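You operate a simulated robot arm through the tools that you are given. There is no shell and no other tool. Be economical: measure what you need, move in short steps, check, and stop when the job is done.

Carry out the task below with a simulated robot arm. There is one attempt and no reset: what you move stays moved.

TASK
Stack the white box labelled "Sepranzo" from the top of the black table on top of the white box that says "Kadhuvani".
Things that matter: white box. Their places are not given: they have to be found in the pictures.

It is judged by the outcome, as a careful person would: the job done as asked, and still so three seconds after it is handed in. It fails if anything else is knocked over, pushed out of place, dropped, spilled or broken.

THE ROBOT
A 7-joint arm with a two-finger parallel gripper, fixed in place. Base frame: the origin is at the foot of the arm, x ahead of it, y to its left, z up; the work surface is at about z = 0. Lengths are in m, angles in rad, forces in N, time in s.
With the tool pointing down near the work surface it reaches from about 0.24 to 0.62 m from the base axis. Its first joint turns from -1.152 to 1.152 rad. Payload 2.6 kg.
Tool frame: the origin (TCP) lies between the finger pads and is the grasp point; the fingertips stand 0.03 m ahead of it; z points along the fingers, y is the line along which they close. The gripper opens to 0.094 m. The fingers are 0.028 m wide and 0.01 m thick; the gripper's body (0.05 by 0.096 m) begins 0.055 m behind the TCP.
Orientation is that of the tool frame in the base frame, as a unit quaternion [x, y, z, w]. With the fingers straight down and closing along the base's y, the tool's x points along the base's -x, its y along +y and its z along -z.

THE INTERFACE
- The arm moves only by the tool nudge_tool. Its argument "targets" is one flat list of numbers, 6 for each row, row after row: the shift along the tool's x, y, z in m, then the turn, a rotation vector about the tool's x, y, z in rad. In form: [dx, dy, dz, ax, ay, az, dx, dy, dz, ax, ay, az, ...]. A call has 1 to 20 rows; each row shifts and turns the commanded pose from where the row before left it, along the tool's axes as they then stand. "jaw" is the gripper command, from -1 (fully open) to 1 (shut), values between in proportion, set as the call begins (left out, the last holds). A row lasts 0.2 s, in which the tool goes at most 0.05 m and 0.15 rad; a call with a longer step from one row to the next is refused whole, and so is a gripper value outside its range. A pose out of reach is approached as far as the arm can. The call stops where the force on the tool passes 40 N (or 10 N more than at its start, if that is more) or the arm is blocked; 0.2 s more then pass. The fingers move at their own pace (about 0.072 m/s each) and stop on an object; they squeeze with about 40 N. The grip force told is the motor's: it shows also when the fingers shut on nothing. Time passes only in rows, and 0.2 s behind the last, so rows that do not move let the fingers close. It gives the time, the measured TCP pose, the force on the tool (base axes), the opening and the grip force at its end, in the units of the frame above (readings bear some noise), and new pictures: "views" is both (left out), scene, wrist or none.
- Cameras (640 x 400 px; columns grow to the right, rows downward): "scene" is fixed at [0.0268, 0.4256, 0.5633]; the picture's right is [-0.85, -0.53, 0.00], its down [-0.31, 0.49, -0.82] and it looks along [0.43, -0.69, -0.58] (base axes); focal length 376 px, centre (320, 200). "wrist" rides on the gripper at [-0.037, 0, -0.058] in the tool frame; the picture's right is [0.00, -1.00, 0.00], its down [0.97, 0.00, -0.24] and it looks along [0.24, 0.00, 0.97] (tool axes); focal length 218 px, centre (320, 200).
- locate(camera, pixels): for up to 12 pixels [column, row] of the newest picture of that camera ("zoom" is the newest enlarged one), the place [x, y, z] in the base frame of the surface seen there, good to about 0.002 m. No time passes.
- zoom(camera, box): a new picture of the part [left, top, right, bottom] of that camera's present view, enlarged. No time passes.
- hand_in(): hands the job in; it is judged then, once.

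Work in short steps. Measure before you move; look again where a grasp or a placing could have gone wrong, and mend it. You have 60 turns and 100 pictures in all, the two below and enlarged ones among them. Open the gripper and draw the arm clear of the work before you hand the job in, unless the task says otherwise; then end with one line.

The tools are called as a command line: name --argument value ..., lists and objects as JSON in quotes. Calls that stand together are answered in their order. nudge_tool: Moves the arm, as the interface text tells. Its arguments: {"type":"object","properties":{"targets":{"type":"array","items":{"type":"number"}},"jaw":{"type":"number"},"views":{"type":"string","enum":["both","scene","wrist","none"]}},"required":["targets"]} The other tools are called the same way: locate (camera, pixels) gives the place of the surface under pixels of a picture; zoom (camera, box) takes an enlarged picture of a part of a camera's view; hand_in () hands the job in.

At the start:

```text
time_s: 0.0
tcp_pos: [0.481, -0.0254, 0.259]
orientation: [0.0, 1.0, 0.0, 0.0]
ft_force: [0.0, 0.3, 0.5]
gripper_width: 0.0942
grasp_force: 0.1
```

scene: 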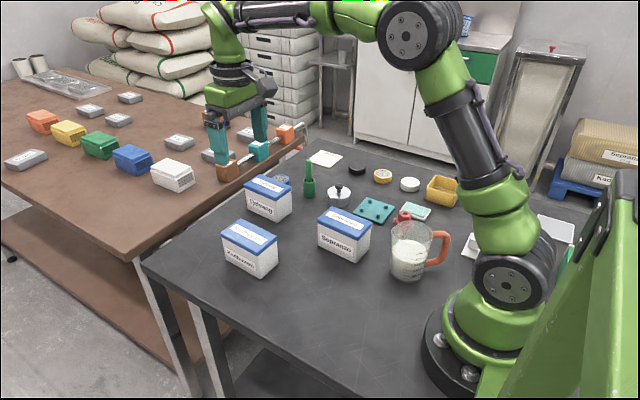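
wrist: 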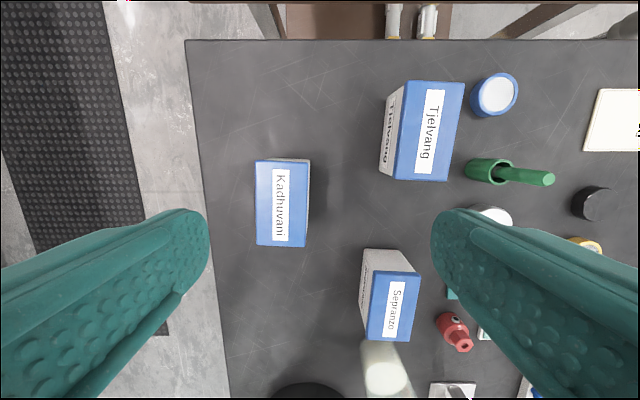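

The wrist view shows Kadhuvani's lid at about (282,203) and Sepranzo's at about (392,305). I'll measure the lid corners and look closer.

locate --camera "wrist" --pixels '[[259, 163], [306, 163], [303, 243], [260, 243], [282, 203], [376, 276], [417, 276], [408, 338], [369, 338], [394, 305], [330, 300], [350, 200]]'

zoom --camera "scene" --box '[200, 150, 460, 312]'

zoom --camera "wrist" --box '[220, 140, 460, 380]'

```text
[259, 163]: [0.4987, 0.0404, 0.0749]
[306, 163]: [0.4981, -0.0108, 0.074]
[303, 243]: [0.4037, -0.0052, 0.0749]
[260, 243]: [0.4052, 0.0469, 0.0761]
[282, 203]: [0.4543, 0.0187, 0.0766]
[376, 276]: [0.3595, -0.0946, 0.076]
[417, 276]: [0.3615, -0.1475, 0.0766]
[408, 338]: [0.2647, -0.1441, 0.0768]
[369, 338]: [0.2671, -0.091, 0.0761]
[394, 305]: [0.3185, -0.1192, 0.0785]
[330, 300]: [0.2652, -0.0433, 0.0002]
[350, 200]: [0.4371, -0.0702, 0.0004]
```

```text
2.46 times, centred on (330, 231) of scene
```

zoom: 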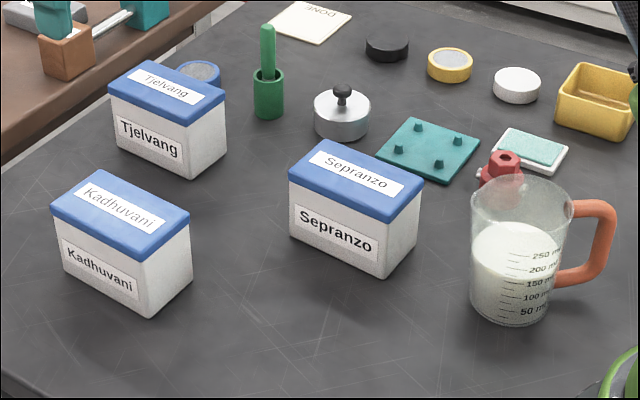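

```text
1.67 times, centred on (340, 260) of wrist
```

zoom: 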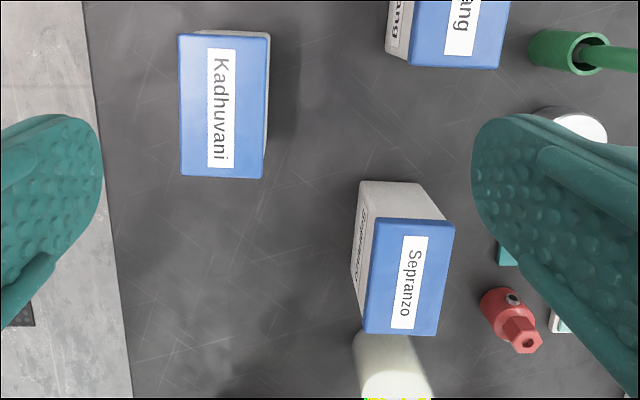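

locate --camera "zoom" --pixels '[[376, 223], [450, 225], [435, 331], [368, 328], [184, 39], [263, 41], [259, 174], [183, 172], [490, 300], [525, 340], [380, 350], [500, 250]]'

locate --camera "scene" --pixels '[[404, 215], [411, 232], [398, 245], [408, 272], [444, 242], [424, 216], [370, 240], [369, 255], [325, 247], [345, 255]]'

```text
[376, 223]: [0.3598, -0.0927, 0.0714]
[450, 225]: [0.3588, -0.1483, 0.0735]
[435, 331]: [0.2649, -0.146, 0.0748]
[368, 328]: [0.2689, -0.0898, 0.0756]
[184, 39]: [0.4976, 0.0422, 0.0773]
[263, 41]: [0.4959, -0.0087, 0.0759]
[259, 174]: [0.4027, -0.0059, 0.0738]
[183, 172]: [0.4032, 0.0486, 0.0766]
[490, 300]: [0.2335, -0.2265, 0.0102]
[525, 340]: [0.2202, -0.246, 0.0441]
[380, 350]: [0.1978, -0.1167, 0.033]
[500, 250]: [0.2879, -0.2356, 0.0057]
```

```text
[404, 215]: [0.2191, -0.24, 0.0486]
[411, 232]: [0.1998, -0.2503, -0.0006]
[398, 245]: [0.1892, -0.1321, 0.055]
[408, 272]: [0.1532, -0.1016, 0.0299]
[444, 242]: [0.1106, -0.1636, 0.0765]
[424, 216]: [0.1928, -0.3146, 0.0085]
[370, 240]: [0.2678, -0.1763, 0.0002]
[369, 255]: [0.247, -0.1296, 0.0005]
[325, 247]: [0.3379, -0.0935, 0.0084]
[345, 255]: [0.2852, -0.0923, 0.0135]
```

Sepranzo's lid is centred at about (0.313, -0.119) and is 0.055 wide along y, with its top at z≈0.076. Kadhuvani is centred at about (0.450, 0.019). I'll move above Sepranzo and look again.

nudge_tool --targets '[0.0336, -0.0187, 0.012, 0, 0, 0, 0.0336, -0.0187, 0.012, 0, 0, 0, 0.0336, -0.0187, 0.012, 0, 0, 0, 0.0336, -0.0187, 0.012, 0, 0, 0, 0.0336, -0.0188, 0.012, 0, 0, 0.025, 0, 0, 0, 0, 0, 0]' --jaw -1

```text
time_s: 1.4
tcp_pos: [0.3113, -0.1193, 0.2001]
orientation: [0.012, 1.0, 0.0, 0.001]
ft_force: [0.6, 0.0, 0.4]
gripper_width: 0.0939
grasp_force: 0.0
```

scene: 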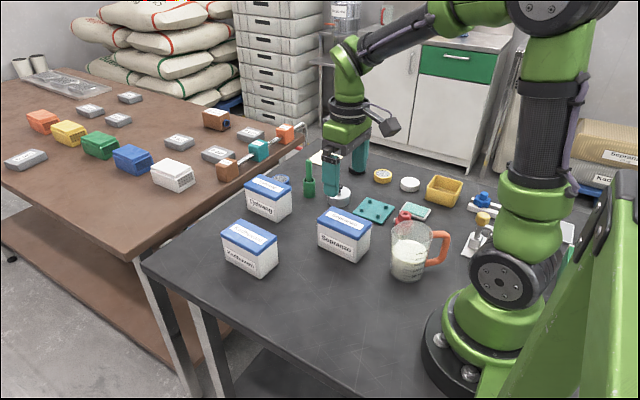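
wrist: 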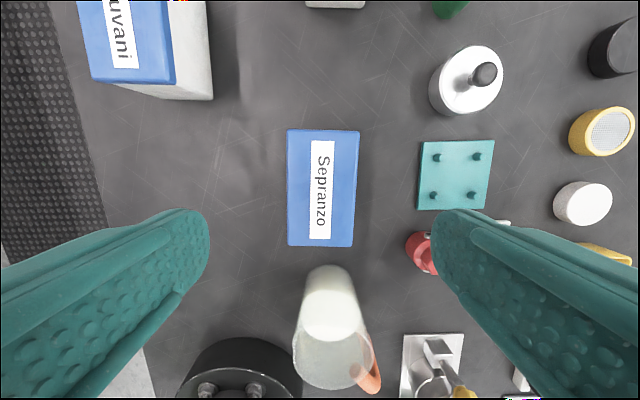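

locate --camera "wrist" --pixels '[[290, 133], [356, 134], [350, 244], [291, 243], [289, 170], [357, 170], [289, 210], [353, 210], [325, 270], [322, 190]]'

```text
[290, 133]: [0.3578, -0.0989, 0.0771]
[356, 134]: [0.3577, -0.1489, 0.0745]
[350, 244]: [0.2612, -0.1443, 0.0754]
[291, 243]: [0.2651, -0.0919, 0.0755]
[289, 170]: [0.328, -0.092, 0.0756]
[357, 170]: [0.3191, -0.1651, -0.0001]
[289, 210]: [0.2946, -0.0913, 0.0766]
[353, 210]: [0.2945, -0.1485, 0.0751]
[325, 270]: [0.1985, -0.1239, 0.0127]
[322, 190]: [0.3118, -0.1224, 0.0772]
```

The lid is centred at (0.311, -0.120), almost directly under the tool. I'll descend to z≈0.045; both sides are clear.

nudge_tool --targets '[0, -0.001, 0.039, 0, 0, 0.01, 0, 0, 0.039, 0, 0, 0, 0, 0, 0.039, 0, 0, 0, 0, 0, 0.02, 0, 0, 0, 0, 0, 0.018, 0, 0, 0, 0, 0, 0, 0, 0, 0]'

```text
time_s: 2.8
tcp_pos: [0.3116, -0.1194, 0.0432]
orientation: [0.017, 1.0, -0.001, -0.001]
ft_force: [0.3, -0.4, -0.3]
gripper_width: 0.0938
grasp_force: 0.0
```

scene: 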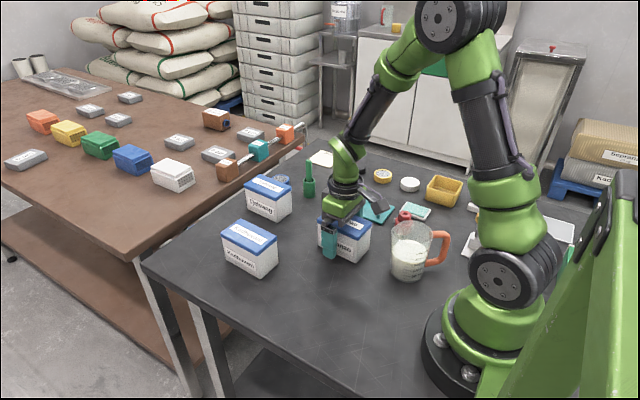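
wrist: 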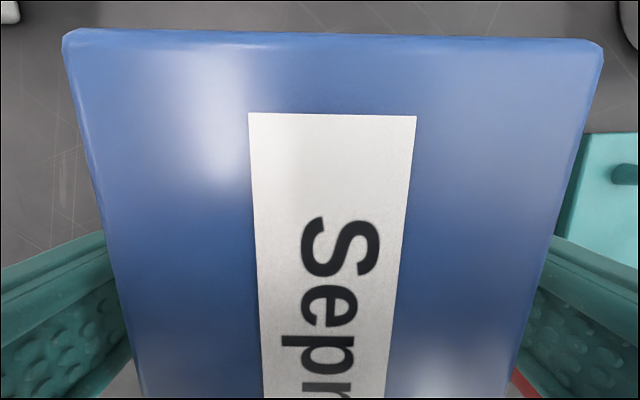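

The fingers straddle the box, so I'll close the gripper.

nudge_tool --targets '[0, 0, 0, 0, 0, 0, 0, 0, 0, 0, 0, 0, 0, 0, 0, 0, 0, 0, 0, 0, 0, 0, 0, 0]' --jaw 1 --views "none"

```text
time_s: 3.8
tcp_pos: [0.3113, -0.1208, 0.0428]
orientation: [0.018, 1.0, 0.0, 0.0]
ft_force: [0.2, -0.5, -0.2]
gripper_width: 0.0618
grasp_force: 39.9
```

It's gripped at a width of 0.062 with 40 N. I'll lift it straight up.

nudge_tool --targets '[0, 0, -0.01, 0, 0, 0, 0, 0, -0.02, 0, 0, 0, 0, 0, -0.035, 0, 0, 0, 0, 0, -0.035, 0, 0, 0, 0, 0, -0.035, 0, 0, 0, 0, 0, -0.015, 0, 0, 0]'

```text
time_s: 5.2
tcp_pos: [0.3132, -0.1196, 0.1952]
orientation: [0.018, 1.0, 0.001, 0.0]
ft_force: [-0.2, -0.4, -3.0]
gripper_width: 0.0622
grasp_force: 40.1
```

scene: 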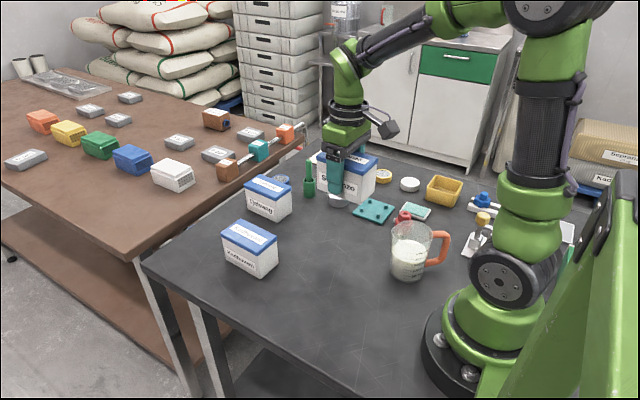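
wrist: 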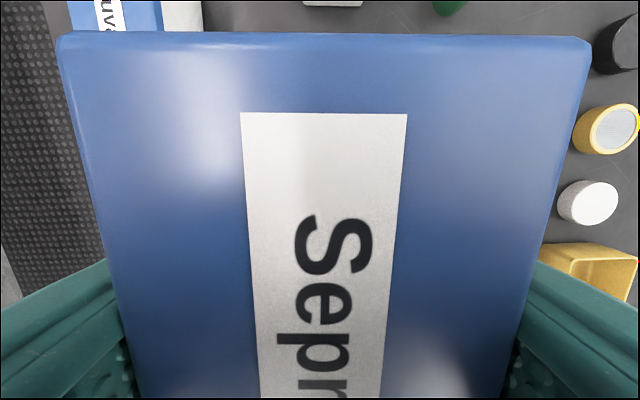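

The lift is clean. I'll re-measure Kadhuvani's lid in the scene view.

zoom --camera "scene" --box '[210, 205, 290, 285]'

```text
5.00 times, centred on (250, 245) of scene
```

zoom: 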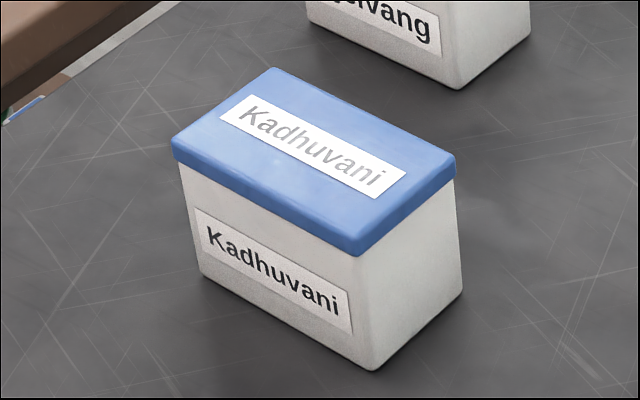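

locate --camera "zoom" --pixels '[[275, 70], [452, 155], [358, 240], [176, 142], [358, 250], [174, 152], [454, 163], [315, 155], [375, 365], [203, 270], [460, 290]]'

```text
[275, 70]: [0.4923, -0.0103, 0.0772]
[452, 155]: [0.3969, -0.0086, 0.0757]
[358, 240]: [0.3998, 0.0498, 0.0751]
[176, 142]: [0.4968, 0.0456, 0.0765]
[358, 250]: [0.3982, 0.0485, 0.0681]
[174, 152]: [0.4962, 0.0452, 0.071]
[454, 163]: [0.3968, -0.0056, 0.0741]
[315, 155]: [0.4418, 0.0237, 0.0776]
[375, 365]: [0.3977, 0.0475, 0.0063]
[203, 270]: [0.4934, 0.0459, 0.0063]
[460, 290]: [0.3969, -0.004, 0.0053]
```

zoom --camera "scene" --box '[300, 135, 390, 225]'

```text
4.44 times, centred on (345, 180) of scene
```

zoom: 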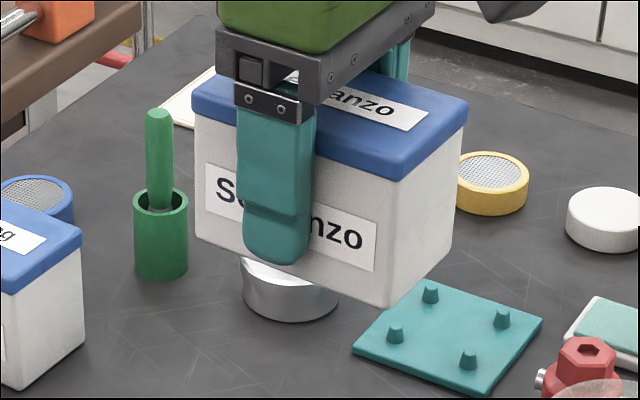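

locate --camera "zoom" --pixels '[[395, 170], [196, 110], [199, 235], [388, 300], [464, 112], [462, 120], [448, 230], [395, 178]]'

```text
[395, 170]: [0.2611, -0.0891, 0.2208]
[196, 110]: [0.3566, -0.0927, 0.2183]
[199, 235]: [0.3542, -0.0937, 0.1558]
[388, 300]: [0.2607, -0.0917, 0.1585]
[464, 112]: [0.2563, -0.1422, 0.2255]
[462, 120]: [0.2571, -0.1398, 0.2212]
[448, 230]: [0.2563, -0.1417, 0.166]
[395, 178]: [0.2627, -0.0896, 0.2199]
```

The held box has the same yaw as Kadhuvani, and matching corners give an offset of (+0.139, +0.138). I'll move over it at this height.

nudge_tool --targets '[-0.0224, 0.0238, 0, 0, 0, 0, -0.0224, 0.0238, 0, 0, 0, 0, -0.0224, 0.0238, 0, 0, 0, 0, -0.0224, 0.0238, 0, 0, 0, 0, -0.0224, 0.0238, 0, 0, 0, 0, -0.0222, 0.0239, 0, 0, 0, 0, 0, 0, 0, 0, 0, 0, 0, 0, 0.03, 0, 0, 0, 0, 0, 0, 0, 0, 0]'

zoom --camera "scene" --box '[200, 150, 310, 290]'

```text
time_s: 7.2
tcp_pos: [0.4495, 0.0196, 0.1628]
orientation: [0.018, 1.0, 0.0, -0.001]
ft_force: [0.2, 0.4, -4.0]
gripper_width: 0.0618
grasp_force: 39.8
```

scene: 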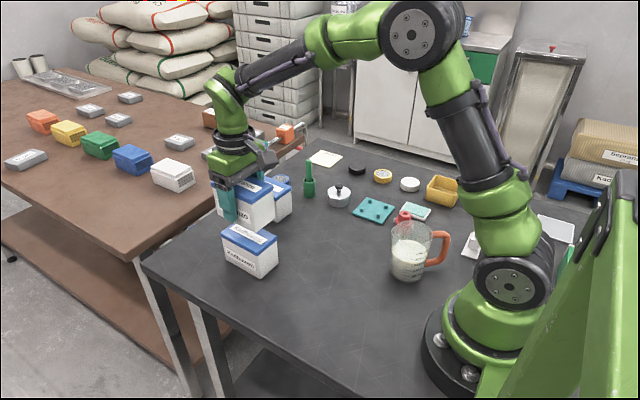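
wrist: 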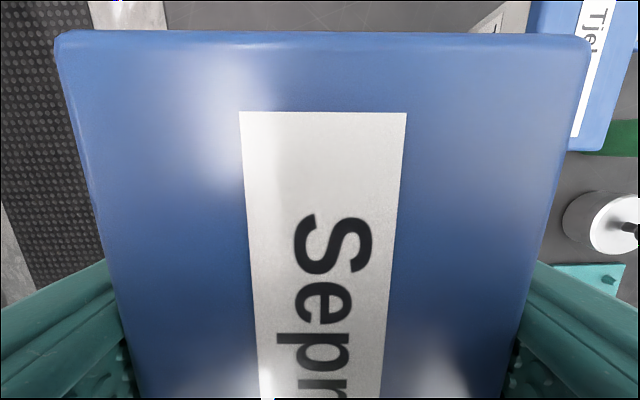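

```text
2.86 times, centred on (255, 220) of scene
```

zoom: 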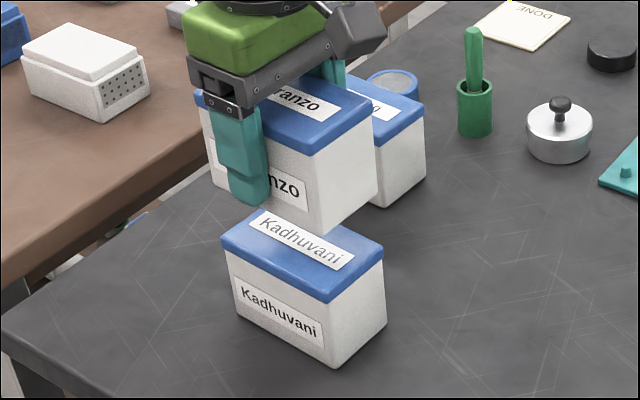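

The boxes line up. Sepranzo's underside is about 0.043 above Kadhuvani's lid, so I'll lower 0.035 and check.

nudge_tool --targets '[0, 0, 0.018, 0, 0, 0, 0, 0, 0.017, 0, 0, 0, 0, 0, 0, 0, 0, 0]' --views "none"

zoom --camera "scene" --box '[205, 180, 295, 285]'

```text
time_s: 8.0
tcp_pos: [0.4511, 0.0187, 0.1287]
orientation: [0.017, 1.0, 0.0, 0.0]
ft_force: [-0.2, -0.9, -3.6]
gripper_width: 0.0619
grasp_force: 40.3
```

```text
3.81 times, centred on (250, 232) of scene
```

zoom: 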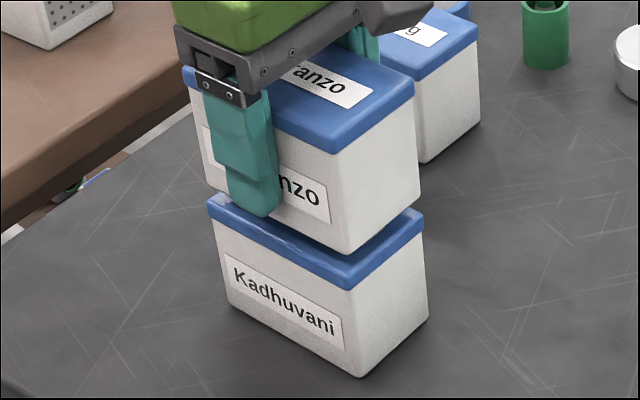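

locate --camera "zoom" --pixels '[[350, 247], [416, 190], [208, 180], [358, 370], [425, 310], [232, 295], [338, 158], [349, 280], [411, 90], [422, 222], [187, 80], [211, 208]]'

```text
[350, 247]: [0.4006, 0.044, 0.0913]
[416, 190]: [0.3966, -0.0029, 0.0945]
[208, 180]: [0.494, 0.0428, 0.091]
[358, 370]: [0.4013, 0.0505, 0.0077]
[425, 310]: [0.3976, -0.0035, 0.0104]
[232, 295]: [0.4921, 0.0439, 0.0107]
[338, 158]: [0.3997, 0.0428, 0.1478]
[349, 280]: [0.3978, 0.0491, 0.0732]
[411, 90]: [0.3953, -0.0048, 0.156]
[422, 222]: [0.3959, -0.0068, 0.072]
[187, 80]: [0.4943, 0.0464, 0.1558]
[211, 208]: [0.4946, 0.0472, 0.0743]
```

It's aligned to within about 2 mm and the gap is about 9 mm. I'll trim y by 1.5 mm and lower gently.

nudge_tool --targets '[0, 0.0015, 0.003, 0, 0, 0, 0, 0, 0.003, 0, 0, 0, 0, 0, 0.002, 0, 0, 0, 0, 0, 0, 0, 0, 0]' --views "none"

zoom --camera "scene" --box '[205, 180, 295, 285]'

```text
time_s: 9.0
tcp_pos: [0.4503, 0.0189, 0.1211]
orientation: [0.017, 1.0, 0.0, 0.0]
ft_force: [0.4, -0.6, -2.4]
gripper_width: 0.0621
grasp_force: 39.6
```

```text
3.81 times, centred on (250, 232) of scene
```

zoom: 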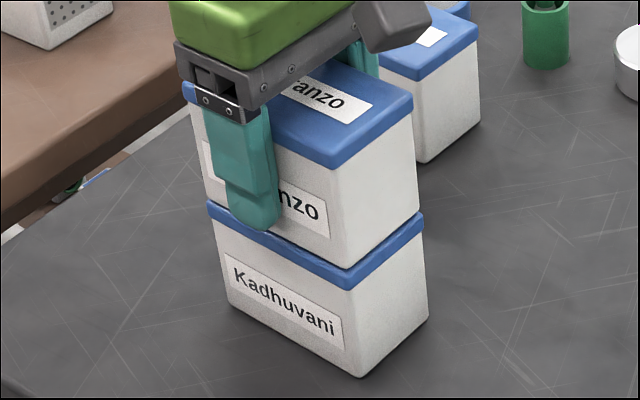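

Nearly touching. I'll lower another 2 mm and read the force.

nudge_tool --targets '[0, 0, 0.001, 0, 0, 0, 0, 0, 0.001, 0, 0, 0, 0, 0, 0, 0, 0, 0]' --views "none"

```text
time_s: 9.8
tcp_pos: [0.4509, 0.0192, 0.1188]
orientation: [0.017, 1.0, 0.0, 0.0]
ft_force: [-0.9, -0.4, -2.4]
gripper_width: 0.0622
grasp_force: 40.1
```

nudge_tool --targets '[0, 0, 0.001, 0, 0, 0, 0, 0, 0, 0, 0, 0]' --views "none"

```text
time_s: 10.4
tcp_pos: [0.451, 0.0203, 0.119]
orientation: [0.018, 1.0, 0.0, 0.001]
ft_force: [-5.4, -1.2, 11.3]
gripper_width: 0.0621
grasp_force: 39.5
```

The vertical force rose to 11 N, so the boxes are in contact. I'll open the gripper.

nudge_tool --targets '[0, 0, 0, 0, 0, 0, 0, 0, 0, 0, 0, 0, 0, 0, 0, 0, 0, 0]' --jaw -1

```text
time_s: 11.2
tcp_pos: [0.4514, 0.0204, 0.1192]
orientation: [0.017, 1.0, -0.001, 0.0]
ft_force: [0.2, -0.7, 0.0]
gripper_width: 0.0942
grasp_force: 0.1
```

scene: 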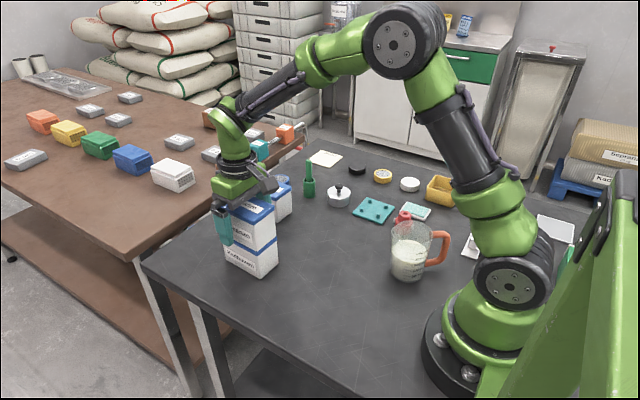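
wrist: 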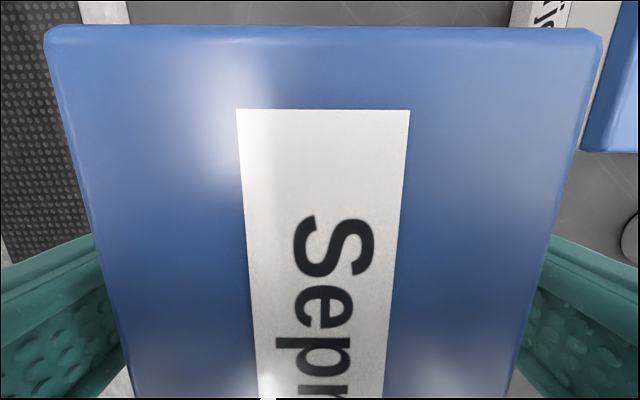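

The box is released and the fingers are clear. I'll draw straight up, then back away to the side.

nudge_tool --targets '[0, 0, -0.02, 0, 0, 0, 0, 0, -0.03, 0, 0, 0, 0, 0, -0.035, 0, 0, 0, 0, 0, -0.035, 0, 0, 0, 0, 0, -0.02, 0, 0, 0, 0.02, -0.035, 0, 0, 0, 0, 0.02, -0.035, 0, 0, 0, 0, 0.02, -0.035, 0, 0, 0, 0, 0, 0, 0, 0, 0, 0]'

zoom --camera "scene" --box '[190, 150, 310, 290]'

```text
time_s: 13.2
tcp_pos: [0.3874, -0.0811, 0.2583]
orientation: [0.018, 1.0, 0.001, -0.001]
ft_force: [0.6, -0.1, 0.5]
gripper_width: 0.0939
grasp_force: 0.1
```

scene: 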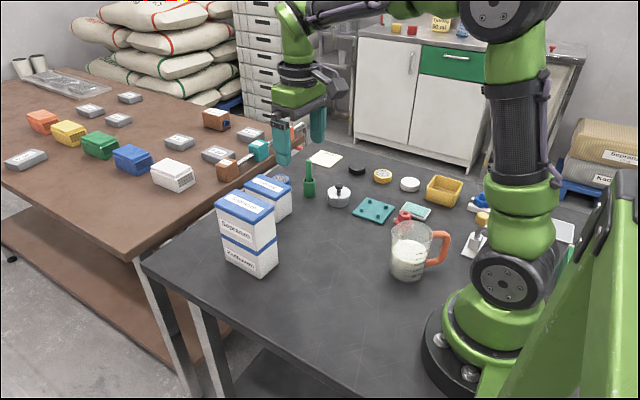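
wrist: 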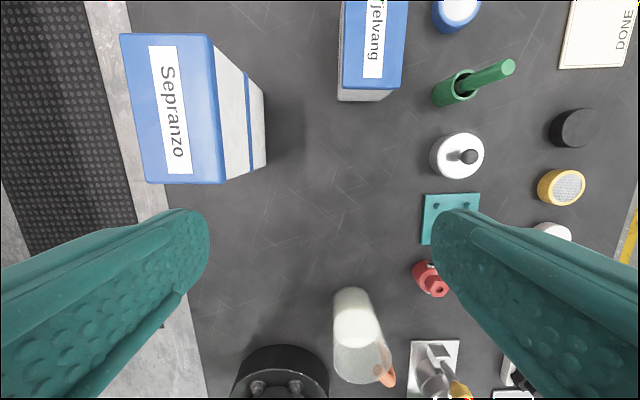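

```text
2.86 times, centred on (250, 220) of scene
```

zoom: 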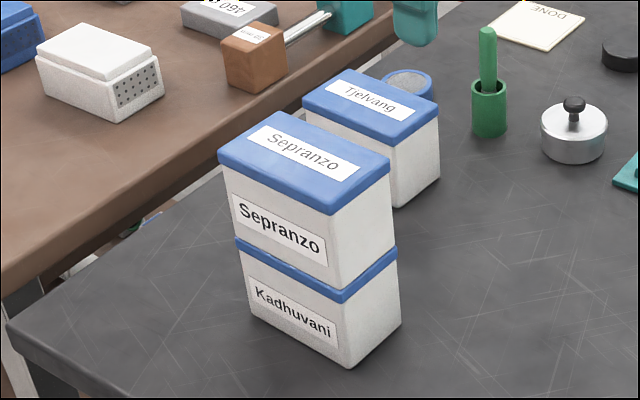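

The stack is flush and stable, nothing else was disturbed, and the arm is clear, so I'll hand it in.

hand_in

```text
The job is handed in.
```

The "Sepranzo" box is stacked squarely on top of the "Kadhuvani" box, nothing else was moved, and the job is handed in.
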